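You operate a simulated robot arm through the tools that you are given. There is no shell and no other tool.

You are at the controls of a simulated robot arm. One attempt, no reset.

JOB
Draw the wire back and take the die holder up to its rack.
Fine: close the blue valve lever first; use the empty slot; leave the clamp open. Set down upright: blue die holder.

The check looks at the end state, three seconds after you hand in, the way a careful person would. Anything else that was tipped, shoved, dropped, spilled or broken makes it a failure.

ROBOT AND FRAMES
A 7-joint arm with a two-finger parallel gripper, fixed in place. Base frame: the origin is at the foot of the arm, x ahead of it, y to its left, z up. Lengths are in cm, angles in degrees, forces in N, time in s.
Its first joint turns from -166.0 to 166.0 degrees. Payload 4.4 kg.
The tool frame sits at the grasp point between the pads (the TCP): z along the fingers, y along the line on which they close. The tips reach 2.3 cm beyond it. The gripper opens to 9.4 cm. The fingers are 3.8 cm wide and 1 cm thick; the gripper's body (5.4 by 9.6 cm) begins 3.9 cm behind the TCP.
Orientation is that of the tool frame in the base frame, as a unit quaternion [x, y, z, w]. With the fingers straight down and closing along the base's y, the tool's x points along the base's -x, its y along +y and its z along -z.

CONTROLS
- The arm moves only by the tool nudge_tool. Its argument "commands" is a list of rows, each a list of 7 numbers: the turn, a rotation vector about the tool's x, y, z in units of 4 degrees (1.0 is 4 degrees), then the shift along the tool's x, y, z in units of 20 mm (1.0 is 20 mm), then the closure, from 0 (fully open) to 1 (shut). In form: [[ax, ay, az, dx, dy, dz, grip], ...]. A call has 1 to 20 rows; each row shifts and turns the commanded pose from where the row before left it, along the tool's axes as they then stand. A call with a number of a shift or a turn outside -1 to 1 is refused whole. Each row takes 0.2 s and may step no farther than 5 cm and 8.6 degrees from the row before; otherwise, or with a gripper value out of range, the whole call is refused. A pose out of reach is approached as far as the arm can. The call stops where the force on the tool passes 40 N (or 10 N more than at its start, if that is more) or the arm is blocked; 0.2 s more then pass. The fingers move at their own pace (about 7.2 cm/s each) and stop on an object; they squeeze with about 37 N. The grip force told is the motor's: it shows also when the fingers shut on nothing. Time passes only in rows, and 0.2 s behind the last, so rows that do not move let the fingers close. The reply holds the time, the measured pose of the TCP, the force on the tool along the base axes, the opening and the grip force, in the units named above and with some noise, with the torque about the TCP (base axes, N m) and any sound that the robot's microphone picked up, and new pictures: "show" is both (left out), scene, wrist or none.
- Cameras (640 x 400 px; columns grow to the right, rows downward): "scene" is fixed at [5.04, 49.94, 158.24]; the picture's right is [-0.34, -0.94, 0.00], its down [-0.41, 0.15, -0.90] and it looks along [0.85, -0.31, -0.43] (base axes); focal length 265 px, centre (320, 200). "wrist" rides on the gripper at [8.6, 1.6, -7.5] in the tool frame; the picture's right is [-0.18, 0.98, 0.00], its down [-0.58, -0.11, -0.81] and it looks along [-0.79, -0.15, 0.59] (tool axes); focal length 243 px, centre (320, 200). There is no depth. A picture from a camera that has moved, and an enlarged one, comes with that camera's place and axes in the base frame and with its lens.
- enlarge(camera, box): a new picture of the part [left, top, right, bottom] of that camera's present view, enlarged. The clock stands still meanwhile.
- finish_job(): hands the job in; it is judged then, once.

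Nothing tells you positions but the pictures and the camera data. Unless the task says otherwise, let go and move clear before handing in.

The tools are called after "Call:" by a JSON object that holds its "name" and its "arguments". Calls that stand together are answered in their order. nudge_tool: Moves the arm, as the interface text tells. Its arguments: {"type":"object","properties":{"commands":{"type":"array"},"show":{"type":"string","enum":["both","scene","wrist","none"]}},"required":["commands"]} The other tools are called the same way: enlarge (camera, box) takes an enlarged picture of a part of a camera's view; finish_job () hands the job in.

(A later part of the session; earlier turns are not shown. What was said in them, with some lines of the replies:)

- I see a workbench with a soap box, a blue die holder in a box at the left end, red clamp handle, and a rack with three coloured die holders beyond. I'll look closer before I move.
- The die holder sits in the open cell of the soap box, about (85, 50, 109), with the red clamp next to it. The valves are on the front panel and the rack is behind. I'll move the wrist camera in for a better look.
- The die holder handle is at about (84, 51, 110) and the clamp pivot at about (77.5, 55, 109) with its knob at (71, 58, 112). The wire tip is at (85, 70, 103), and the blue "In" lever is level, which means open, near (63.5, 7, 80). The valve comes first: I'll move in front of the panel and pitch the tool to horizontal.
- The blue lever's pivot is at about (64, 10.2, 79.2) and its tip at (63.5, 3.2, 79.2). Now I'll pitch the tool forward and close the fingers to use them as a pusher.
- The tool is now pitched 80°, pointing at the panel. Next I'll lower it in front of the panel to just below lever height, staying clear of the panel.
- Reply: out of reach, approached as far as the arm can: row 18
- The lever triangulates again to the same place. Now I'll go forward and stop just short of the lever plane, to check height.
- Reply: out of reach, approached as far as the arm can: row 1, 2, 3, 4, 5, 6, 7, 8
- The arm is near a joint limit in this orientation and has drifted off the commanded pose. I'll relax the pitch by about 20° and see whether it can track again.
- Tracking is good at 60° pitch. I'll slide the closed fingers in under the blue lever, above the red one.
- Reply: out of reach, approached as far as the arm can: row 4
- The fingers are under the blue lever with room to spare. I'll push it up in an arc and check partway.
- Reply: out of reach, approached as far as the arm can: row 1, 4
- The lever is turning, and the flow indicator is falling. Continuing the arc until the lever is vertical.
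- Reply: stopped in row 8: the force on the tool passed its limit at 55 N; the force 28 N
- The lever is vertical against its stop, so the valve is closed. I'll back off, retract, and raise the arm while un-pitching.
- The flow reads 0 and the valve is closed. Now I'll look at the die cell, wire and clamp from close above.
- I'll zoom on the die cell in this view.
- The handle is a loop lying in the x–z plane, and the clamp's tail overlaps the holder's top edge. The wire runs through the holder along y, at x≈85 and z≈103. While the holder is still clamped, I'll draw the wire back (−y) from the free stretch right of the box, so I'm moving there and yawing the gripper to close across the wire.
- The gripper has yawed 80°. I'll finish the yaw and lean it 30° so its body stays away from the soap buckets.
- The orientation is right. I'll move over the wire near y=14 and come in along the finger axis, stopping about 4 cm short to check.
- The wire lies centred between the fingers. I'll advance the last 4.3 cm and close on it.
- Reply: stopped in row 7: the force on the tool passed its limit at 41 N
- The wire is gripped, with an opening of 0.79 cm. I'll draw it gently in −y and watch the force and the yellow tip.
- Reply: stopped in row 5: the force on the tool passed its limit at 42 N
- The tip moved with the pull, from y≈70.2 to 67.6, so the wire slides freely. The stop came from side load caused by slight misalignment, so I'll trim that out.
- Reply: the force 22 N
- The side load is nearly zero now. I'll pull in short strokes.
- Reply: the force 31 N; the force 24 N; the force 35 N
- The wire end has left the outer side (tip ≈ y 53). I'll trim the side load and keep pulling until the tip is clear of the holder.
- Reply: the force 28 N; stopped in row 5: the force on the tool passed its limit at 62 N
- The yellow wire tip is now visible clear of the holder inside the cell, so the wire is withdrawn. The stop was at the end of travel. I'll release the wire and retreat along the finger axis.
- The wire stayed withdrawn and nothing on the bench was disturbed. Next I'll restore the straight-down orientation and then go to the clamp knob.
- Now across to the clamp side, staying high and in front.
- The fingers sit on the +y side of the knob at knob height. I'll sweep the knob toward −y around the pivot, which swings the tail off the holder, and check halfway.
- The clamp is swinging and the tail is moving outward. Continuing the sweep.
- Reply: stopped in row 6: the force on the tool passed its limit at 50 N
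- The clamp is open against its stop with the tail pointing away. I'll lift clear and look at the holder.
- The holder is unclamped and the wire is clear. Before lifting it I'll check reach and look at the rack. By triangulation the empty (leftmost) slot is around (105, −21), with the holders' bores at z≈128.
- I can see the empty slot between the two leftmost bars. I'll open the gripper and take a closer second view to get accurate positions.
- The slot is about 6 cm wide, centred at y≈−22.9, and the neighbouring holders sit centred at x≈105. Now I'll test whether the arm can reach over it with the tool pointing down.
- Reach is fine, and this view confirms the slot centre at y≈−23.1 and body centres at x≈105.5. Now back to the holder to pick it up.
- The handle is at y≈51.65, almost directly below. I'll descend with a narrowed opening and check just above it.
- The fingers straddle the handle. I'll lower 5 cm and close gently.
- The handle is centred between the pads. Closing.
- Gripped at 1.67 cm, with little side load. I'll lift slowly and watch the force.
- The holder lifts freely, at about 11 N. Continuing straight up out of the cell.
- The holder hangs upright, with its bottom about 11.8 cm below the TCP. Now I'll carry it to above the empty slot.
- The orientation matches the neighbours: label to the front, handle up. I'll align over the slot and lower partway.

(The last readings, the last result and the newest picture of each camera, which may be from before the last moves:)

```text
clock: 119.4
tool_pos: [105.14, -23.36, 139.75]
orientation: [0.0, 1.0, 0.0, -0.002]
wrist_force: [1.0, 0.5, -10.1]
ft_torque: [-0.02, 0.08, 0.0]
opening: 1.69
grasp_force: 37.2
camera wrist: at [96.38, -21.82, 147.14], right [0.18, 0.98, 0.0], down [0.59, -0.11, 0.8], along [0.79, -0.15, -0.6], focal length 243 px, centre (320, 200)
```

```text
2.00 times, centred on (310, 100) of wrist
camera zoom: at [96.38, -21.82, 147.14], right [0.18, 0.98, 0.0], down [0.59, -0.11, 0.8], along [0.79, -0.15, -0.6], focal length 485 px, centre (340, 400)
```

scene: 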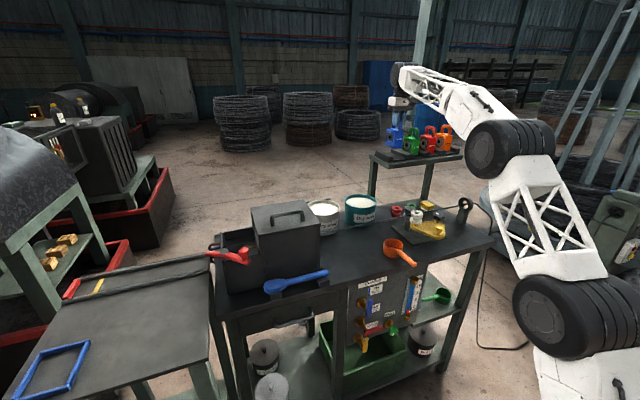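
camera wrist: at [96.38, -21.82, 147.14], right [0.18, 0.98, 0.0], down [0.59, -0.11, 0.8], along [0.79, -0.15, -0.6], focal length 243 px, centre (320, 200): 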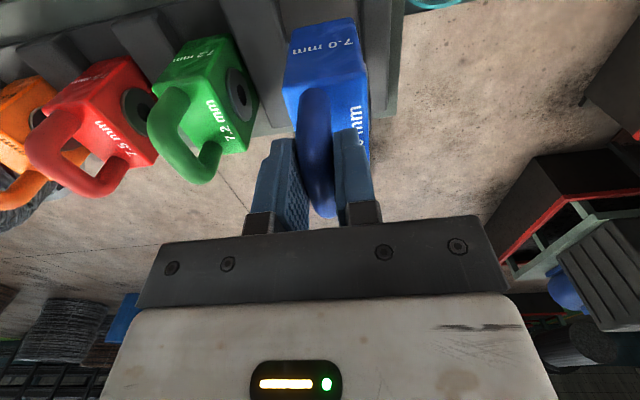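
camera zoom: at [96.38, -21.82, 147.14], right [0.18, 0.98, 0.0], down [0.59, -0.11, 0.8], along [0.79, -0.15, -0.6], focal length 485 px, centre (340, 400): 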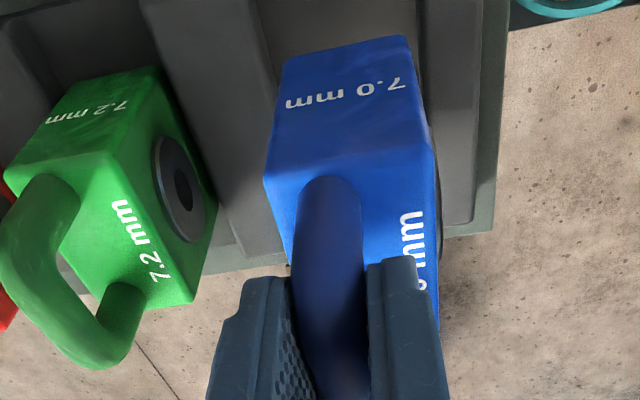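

Aligned, but about 0.4 cm too far toward +y. I'll trim that and lower into the slot gently.

Call:
{"name": "nudge_tool", "arguments": {"commands": [[0, 0, 0, -0.1, -0.17, 0, 1], [0, 0, 0, 0, 0, 0, 1], [0, 0, 0, 0, 0, 0.3, 1], [0, 0, 0, 0, 0, 0.3, 1], [0, 0, 0, 0, 0, 0.3, 1], [0, 0, 0, 0, 0, 0.25, 1], [0, 0, 0, 0, 0, 0.2, 1], [0, 0, 0, 0, 0, 0, 1]]}}

Call:
{"name": "enlarge", "arguments": {"camera": "scene", "box": [365, 110, 465, 175]}}

Call:
{"name": "enlarge", "arguments": {"camera": "wrist", "box": [180, 0, 440, 200]}}

```text
clock: 121.2
tool_pos: [105.34, -23.69, 137.15]
orientation: [-0.001, 1.0, 0.001, -0.003]
wrist_force: [-0.5, 0.5, -9.6]
ft_torque: [-0.04, 0.1, -0.02]
opening: 1.7
grasp_force: 37.0
camera wrist: at [96.61, -22.19, 144.47], right [0.18, 0.98, 0.0], down [0.59, -0.11, 0.8], along [0.79, -0.15, -0.6], focal length 243 px, centre (320, 200)
```

scene: 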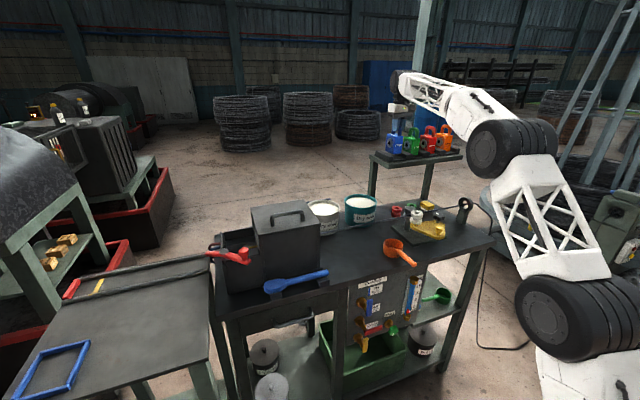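
wrist: 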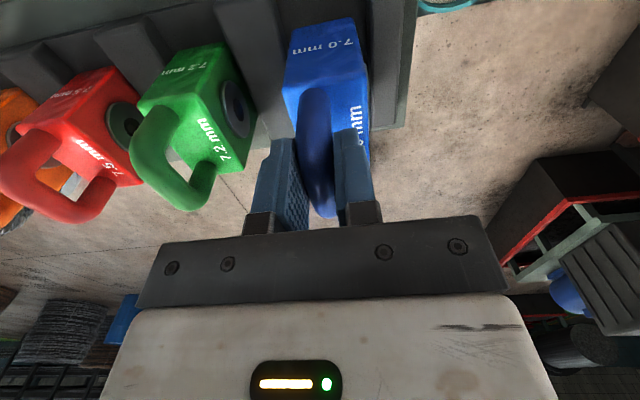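

```text
6.15 times, centred on (415, 142) of scene
camera zoom: at [5.04, 49.94, 158.24], right [-0.34, -0.94, 0.0], down [-0.41, 0.15, -0.9], along [0.85, -0.31, -0.43], focal length 1631 px, centre (-265, 554)
```

zoom: 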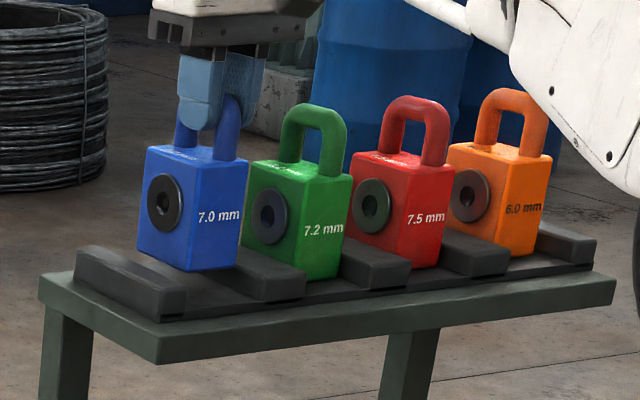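

```text
2.00 times, centred on (310, 100) of wrist
camera zoom: at [96.61, -22.19, 144.47], right [0.18, 0.98, 0.0], down [0.59, -0.11, 0.8], along [0.79, -0.15, -0.6], focal length 485 px, centre (340, 400)
```

zoom: 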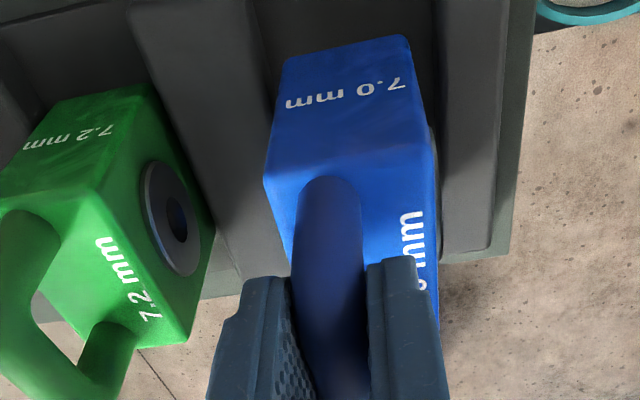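

It sits within the slot, with gaps on both sides. I'll lower the last centimetre in 2 mm steps.

Call:
{"name": "nudge_tool", "arguments": {"commands": [[0, 0, 0, 0, 0, 0.1, 1], [0, 0, 0, 0, 0, 0.1, 1], [0, 0, 0, 0, 0, 0.1, 1], [0, 0, 0, 0, 0, 0.1, 1], [0, 0, 0, 0, 0, 0, 1]], "show": "none"}}

```text
clock: 122.4
tool_pos: [105.39, -23.77, 136.28]
orientation: [-0.001, 1.0, 0.001, -0.002]
wrist_force: [0.6, -1.2, -10.3]
ft_torque: [-0.05, 0.05, -0.03]
opening: 1.64
grasp_force: 37.0
```

Call:
{"name": "nudge_tool", "arguments": {"commands": [[0, 0, 0, 0, 0, 0.06, 1], [0, 0, 0, 0, 0, 0.06, 1], [0, 0, 0, 0, 0, 0, 1]], "show": "none"}}

```text
clock: 123.2
tool_pos: [105.35, -23.8, 135.98]
orientation: [-0.001, 1.0, 0.0, -0.003]
wrist_force: [-0.4, -0.3, -10.9]
ft_torque: [-0.06, 0.06, 0.01]
opening: 1.71
grasp_force: 37.6
```

No contact yet. Continuing very gently.

Call:
{"name": "nudge_tool", "arguments": {"commands": [[0, 0, 0, 0, 0, 0.05, 1], [0, 0, 0, 0, 0, 0.05, 1], [0, 0, 0, 0, 0, 0, 1]], "show": "none"}}

Call:
{"name": "enlarge", "arguments": {"camera": "scene", "box": [365, 110, 465, 175]}}

```text
clock: 124.0
tool_pos: [105.24, -23.81, 135.75]
orientation: [0.0, 1.0, 0.001, -0.003]
wrist_force: [-1.1, 0.7, -10.5]
ft_torque: [-0.05, 0.08, 0.02]
opening: 1.67
grasp_force: 37.1
```

```text
6.15 times, centred on (415, 142) of scene
camera zoom: at [5.04, 49.94, 158.24], right [-0.34, -0.94, 0.0], down [-0.41, 0.15, -0.9], along [0.85, -0.31, -0.43], focal length 1631 px, centre (-265, 554)
```

zoom: 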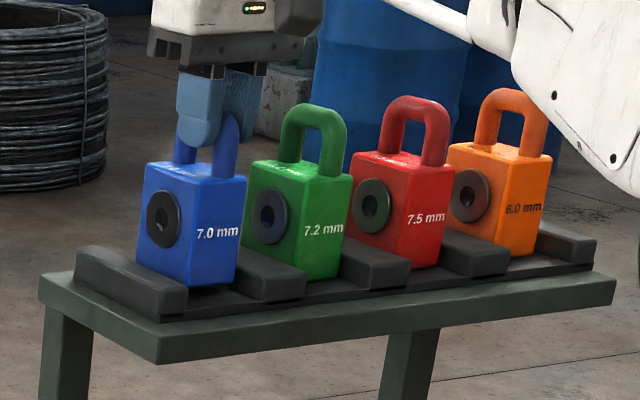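

Going by the neighbours' bottom line, about 0.5 cm remains.

Call:
{"name": "nudge_tool", "arguments": {"commands": [[0, 0, 0, 0, 0, 0.05, 1], [0, 0, 0, 0, 0, 0.05, 1], [0, 0, 0, 0, 0, 0.05, 1], [0, 0, 0, 0, 0, 0, 1]], "show": "none"}}

Call:
{"name": "nudge_tool", "arguments": {"commands": [[0, 0, 0, 0, 0, 0.05, 1], [0, 0, 0, 0, 0, 0.05, 1], [0, 0, 0, 0, 0, 0, 1]], "show": "none"}}

Call:
{"name": "enlarge", "arguments": {"camera": "scene", "box": [365, 110, 465, 175]}}

```text
clock: 125.0
tool_pos: [105.23, -23.83, 135.66]
orientation: [-0.001, 1.0, 0.0, -0.003]
wrist_force: [-0.1, 0.0, -10.6]
ft_torque: [-0.05, 0.08, 0.01]
opening: 1.7
grasp_force: 36.9
```

```text
clock: 125.8
tool_pos: [105.34, -23.76, 135.46]
orientation: [-0.001, 1.0, 0.0, -0.003]
wrist_force: [0.4, -0.7, -10.0]
ft_torque: [-0.08, 0.04, 0.02]
opening: 1.7
grasp_force: 37.2
```

```text
6.15 times, centred on (415, 142) of scene
camera zoom: at [5.04, 49.94, 158.24], right [-0.34, -0.94, 0.0], down [-0.41, 0.15, -0.9], along [0.85, -0.31, -0.43], focal length 1631 px, centre (-265, 554)
```

zoom: 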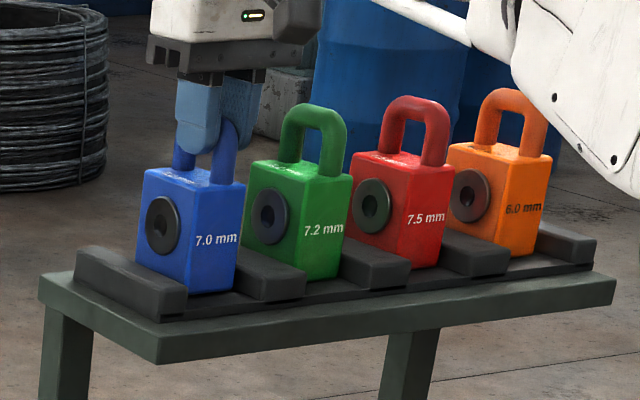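

Nearly seated. A few more small steps until the weight transfers.

Call:
{"name": "nudge_tool", "arguments": {"commands": [[0, 0, 0, 0, 0, 0.05, 1], [0, 0, 0, 0, 0, 0.05, 1], [0, 0, 0, 0, 0, 0, 1]], "show": "none"}}

Call:
{"name": "nudge_tool", "arguments": {"commands": [[0, 0, 0, 0, 0, 0.05, 1], [0, 0, 0, 0, 0, 0.05, 1], [0, 0, 0, 0, 0, 0, 1]], "show": "none"}}

Call:
{"name": "enlarge", "arguments": {"camera": "scene", "box": [365, 110, 465, 175]}}

```text
clock: 126.6
tool_pos: [105.3, -23.8, 135.18]
orientation: [-0.001, 1.0, 0.001, -0.002]
wrist_force: [0.2, -0.2, -9.0]
ft_torque: [-0.06, 0.08, -0.02]
opening: 1.69
grasp_force: 36.8
```

```text
clock: 127.4
tool_pos: [105.25, -23.83, 135.15]
orientation: [-0.001, 1.0, 0.001, -0.002]
wrist_force: [0.8, -6.3, 6.5]
ft_torque: [-0.34, 0.44, 0.14]
opening: 1.67
grasp_force: 37.4
```

```text
6.15 times, centred on (415, 142) of scene
camera zoom: at [5.04, 49.94, 158.24], right [-0.34, -0.94, 0.0], down [-0.41, 0.15, -0.9], along [0.85, -0.31, -0.43], focal length 1631 px, centre (-265, 554)
```

zoom: 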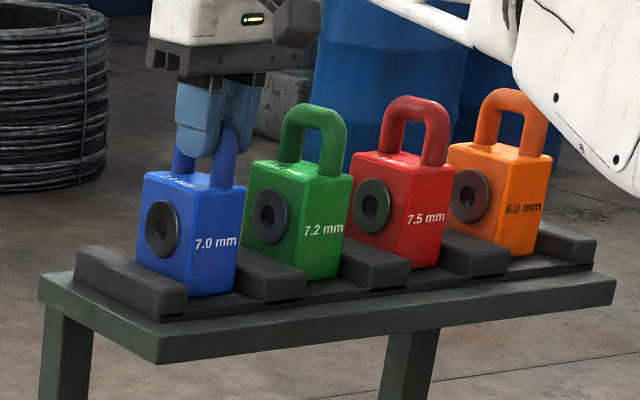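

The force flipped to +6.5 N, so the holder is seated. I'll open gently and raise straight up.

Call:
{"name": "nudge_tool", "arguments": {"commands": [[0, 0, 0, 0, 0, 0, 0.8], [0, 0, 0, 0, 0, 0, 0.75], [0, 0, 0, 0, 0, 0, 0.65], [0, 0, 0, 0, 0, 0, 0.6], [0, 0, 0, 0, 0, 0, 0.6]]}}

Call:
{"name": "enlarge", "arguments": {"camera": "wrist", "box": [200, 0, 440, 240]}}

Call:
{"name": "enlarge", "arguments": {"camera": "scene", "box": [365, 110, 465, 175]}}

```text
clock: 128.6
tool_pos: [105.3, -23.76, 135.12]
orientation: [-0.001, 1.0, 0.0, -0.003]
wrist_force: [-0.1, -0.8, -0.6]
ft_torque: [-0.02, 0.02, 0.0]
opening: 3.74
grasp_force: 0.1
camera wrist: at [96.58, -22.16, 142.4], right [0.18, 0.98, 0.0], down [0.59, -0.11, 0.8], along [0.79, -0.15, -0.6], focal length 243 px, centre (320, 200)
```

scene: 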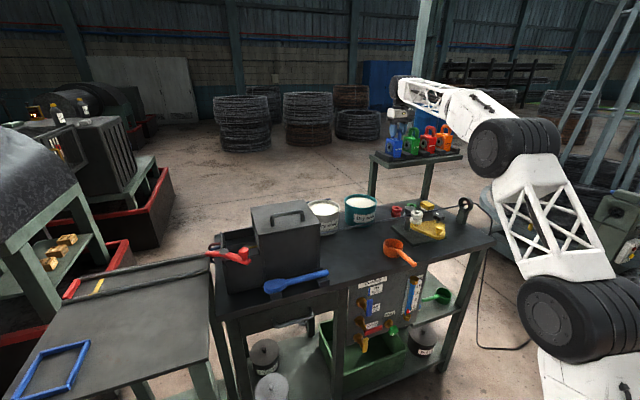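
wrist: 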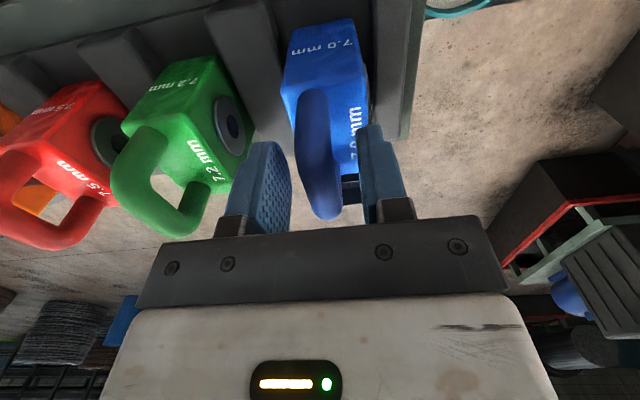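

```text
1.67 times, centred on (320, 120) of wrist
camera zoom: at [96.58, -22.16, 142.4], right [0.18, 0.98, 0.0], down [0.59, -0.11, 0.8], along [0.79, -0.15, -0.6], focal length 404 px, centre (320, 333)
```

zoom: 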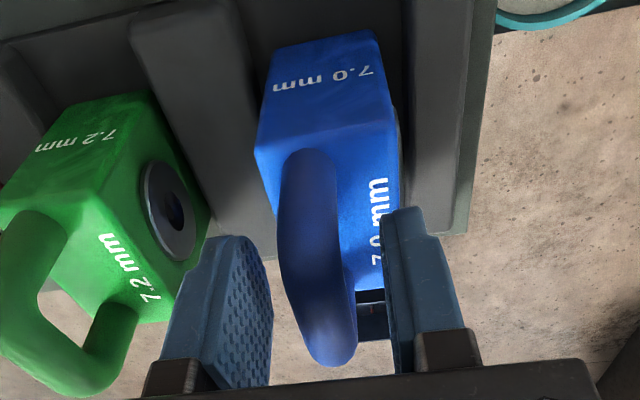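

```text
6.15 times, centred on (415, 142) of scene
camera zoom: at [5.04, 49.94, 158.24], right [-0.34, -0.94, 0.0], down [-0.41, 0.15, -0.9], along [0.85, -0.31, -0.43], focal length 1631 px, centre (-265, 554)
```

zoom: 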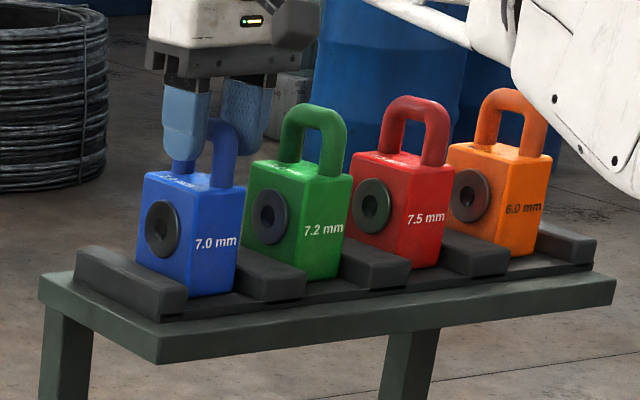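

It is released and standing in the slot. I'll raise straight up and move clear, then check everything.

Call:
{"name": "nudge_tool", "arguments": {"commands": [[0, 0, 0, 0, 0, -0.3, 0.6], [0, 0, 0, 0, 0, -0.5, 0.6], [0, 0, 0, 0, 0, -0.7, 0.6], [0, 0, 0, 0, 0, -0.9, 0.6], [0, 0, 0, 0, 0, -1, 0.6], [0, 0, 0, 0, 0, -1, 0.6], [0, 0, 0, 0, 0, -1, 0.6], [0, 0, 0, 0, 0, -1, 0.6], [0, 0, 0, 1, 0, 0, 0.6], [0, 0, 0, 1, 0, 0, 0.6], [0, 0, 0, 1, 0, 0, 0.6], [0, 0, 0, 1, 0, 0, 0.6], [0, 0, 0, 1, 0, 0, 0.6], [0, 0, 0, 1, 0, 0, 0.6], [0, 0, 0, 1, 0, 0, 0.6], [0, 0, 0, 1, 0, 0, 0.6], [0, 0, 0, 1, 0, 0, 0.6], [0, 0, 0, 1, 0, 0, 0.6], [0, 0, 0, 1, 0, 0, 0.6], [0, 0, 0, 1, 0, 0, 0.6]]}}

Call:
{"name": "enlarge", "arguments": {"camera": "wrist", "box": [160, 60, 480, 240]}}

Call:
{"name": "enlarge", "arguments": {"camera": "scene", "box": [365, 110, 465, 175]}}

Call:
{"name": "enlarge", "arguments": {"camera": "scene", "box": [170, 190, 330, 300]}}

Call:
{"name": "enlarge", "arguments": {"camera": "scene", "box": [320, 180, 500, 370]}}

```text
clock: 132.8
tool_pos: [81.56, -23.86, 147.79]
orientation: [-0.001, 1.0, 0.001, -0.004]
wrist_force: [-0.3, -0.6, -0.1]
ft_torque: [0.01, -0.01, -0.01]
opening: 3.75
grasp_force: 0.1
camera wrist: at [72.75, -22.29, 155.24], right [0.18, 0.98, 0.0], down [0.59, -0.11, 0.8], along [0.79, -0.15, -0.6], focal length 243 px, centre (320, 200)
```

scene: 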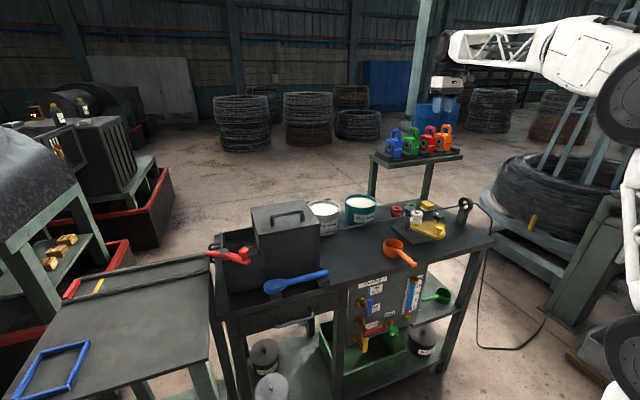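
wrist: 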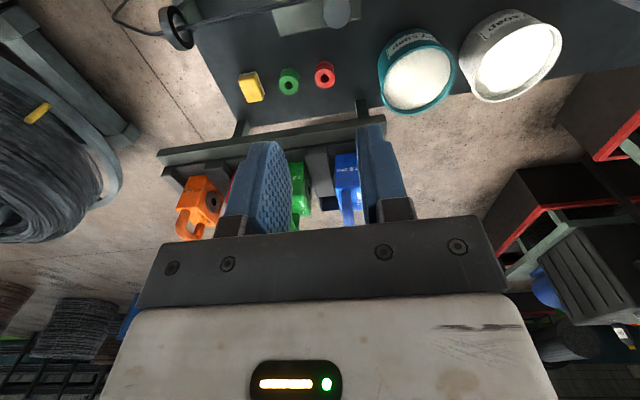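

```text
2.00 times, centred on (320, 150) of wrist
camera zoom: at [72.75, -22.29, 155.24], right [0.18, 0.98, 0.0], down [0.59, -0.11, 0.8], along [0.79, -0.15, -0.6], focal length 485 px, centre (320, 300)
```

zoom: 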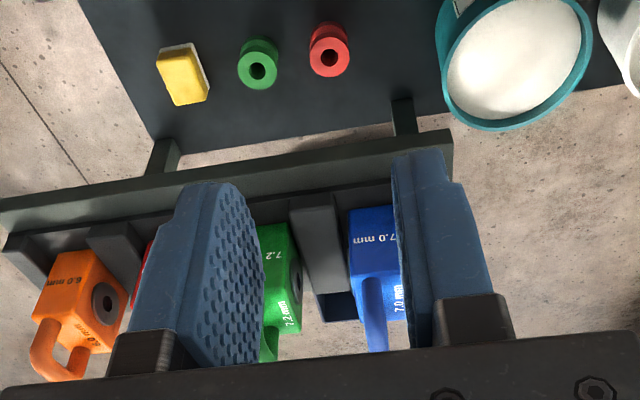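

```text
6.15 times, centred on (415, 142) of scene
camera zoom: at [5.04, 49.94, 158.24], right [-0.34, -0.94, 0.0], down [-0.41, 0.15, -0.9], along [0.85, -0.31, -0.43], focal length 1631 px, centre (-265, 554)
```

zoom: 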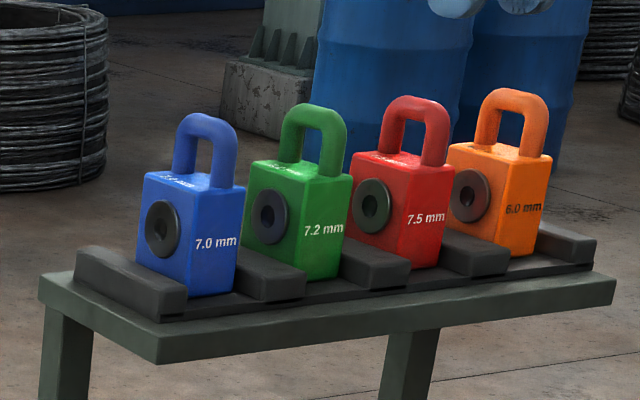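

```text
3.64 times, centred on (250, 245) of scene
camera zoom: at [5.04, 49.94, 158.24], right [-0.34, -0.94, 0.0], down [-0.41, 0.15, -0.9], along [0.85, -0.31, -0.43], focal length 964 px, centre (574, 36)
```

zoom: 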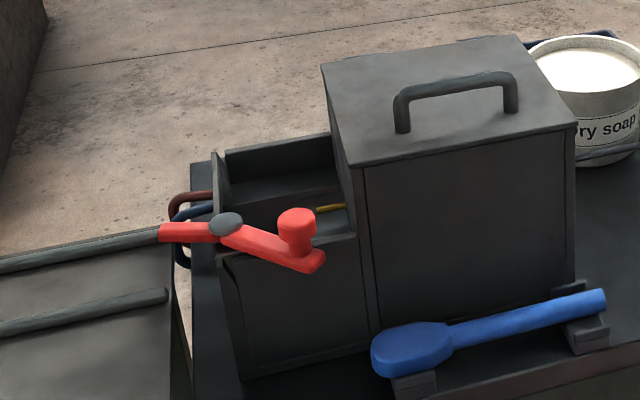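

```text
2.11 times, centred on (410, 275) of scene
camera zoom: at [5.04, 49.94, 158.24], right [-0.34, -0.94, 0.0], down [-0.41, 0.15, -0.9], along [0.85, -0.31, -0.43], focal length 558 px, centre (130, 42)
```

zoom: 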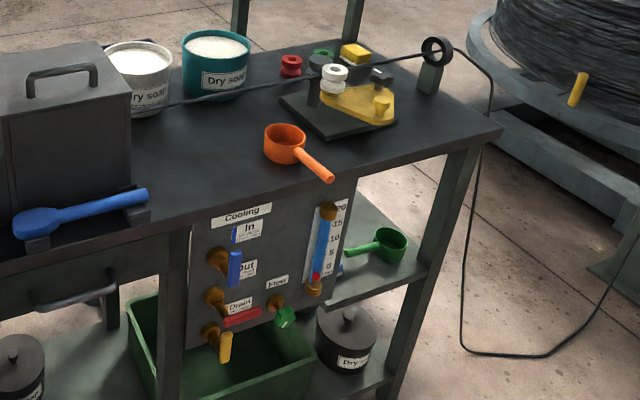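

Everything checks out. The 7.0 mm holder stands upright in the formerly empty slot, in line with its neighbours. The wire is withdrawn, the clamp is open, the blue valve is up with flow at 0, and nothing else has moved. The arm is clear, so I'm handing in.

Call:
{"name": "finish_job", "arguments": {}}

```text
The job is handed in.
```

The job is handed in. The blue 7.0 mm die holder now stands upright in the rack's empty slot, in line with the other three.

- **Valve:** I closed the blue "In" lever first, turning it up to its stop. The flow meter reads 0.
- **Wire:** I drew it back about 24 cm with the holder still clamped. Its yellow tip now sits clear inside the die cell.
- **Clamp:** I swung the red clamp open to its stop and left it there.
- **Surroundings:** In the last pictures nothing else on the bench, the valve panel or the rack had moved. The gripper had let go and was clear of the rack.
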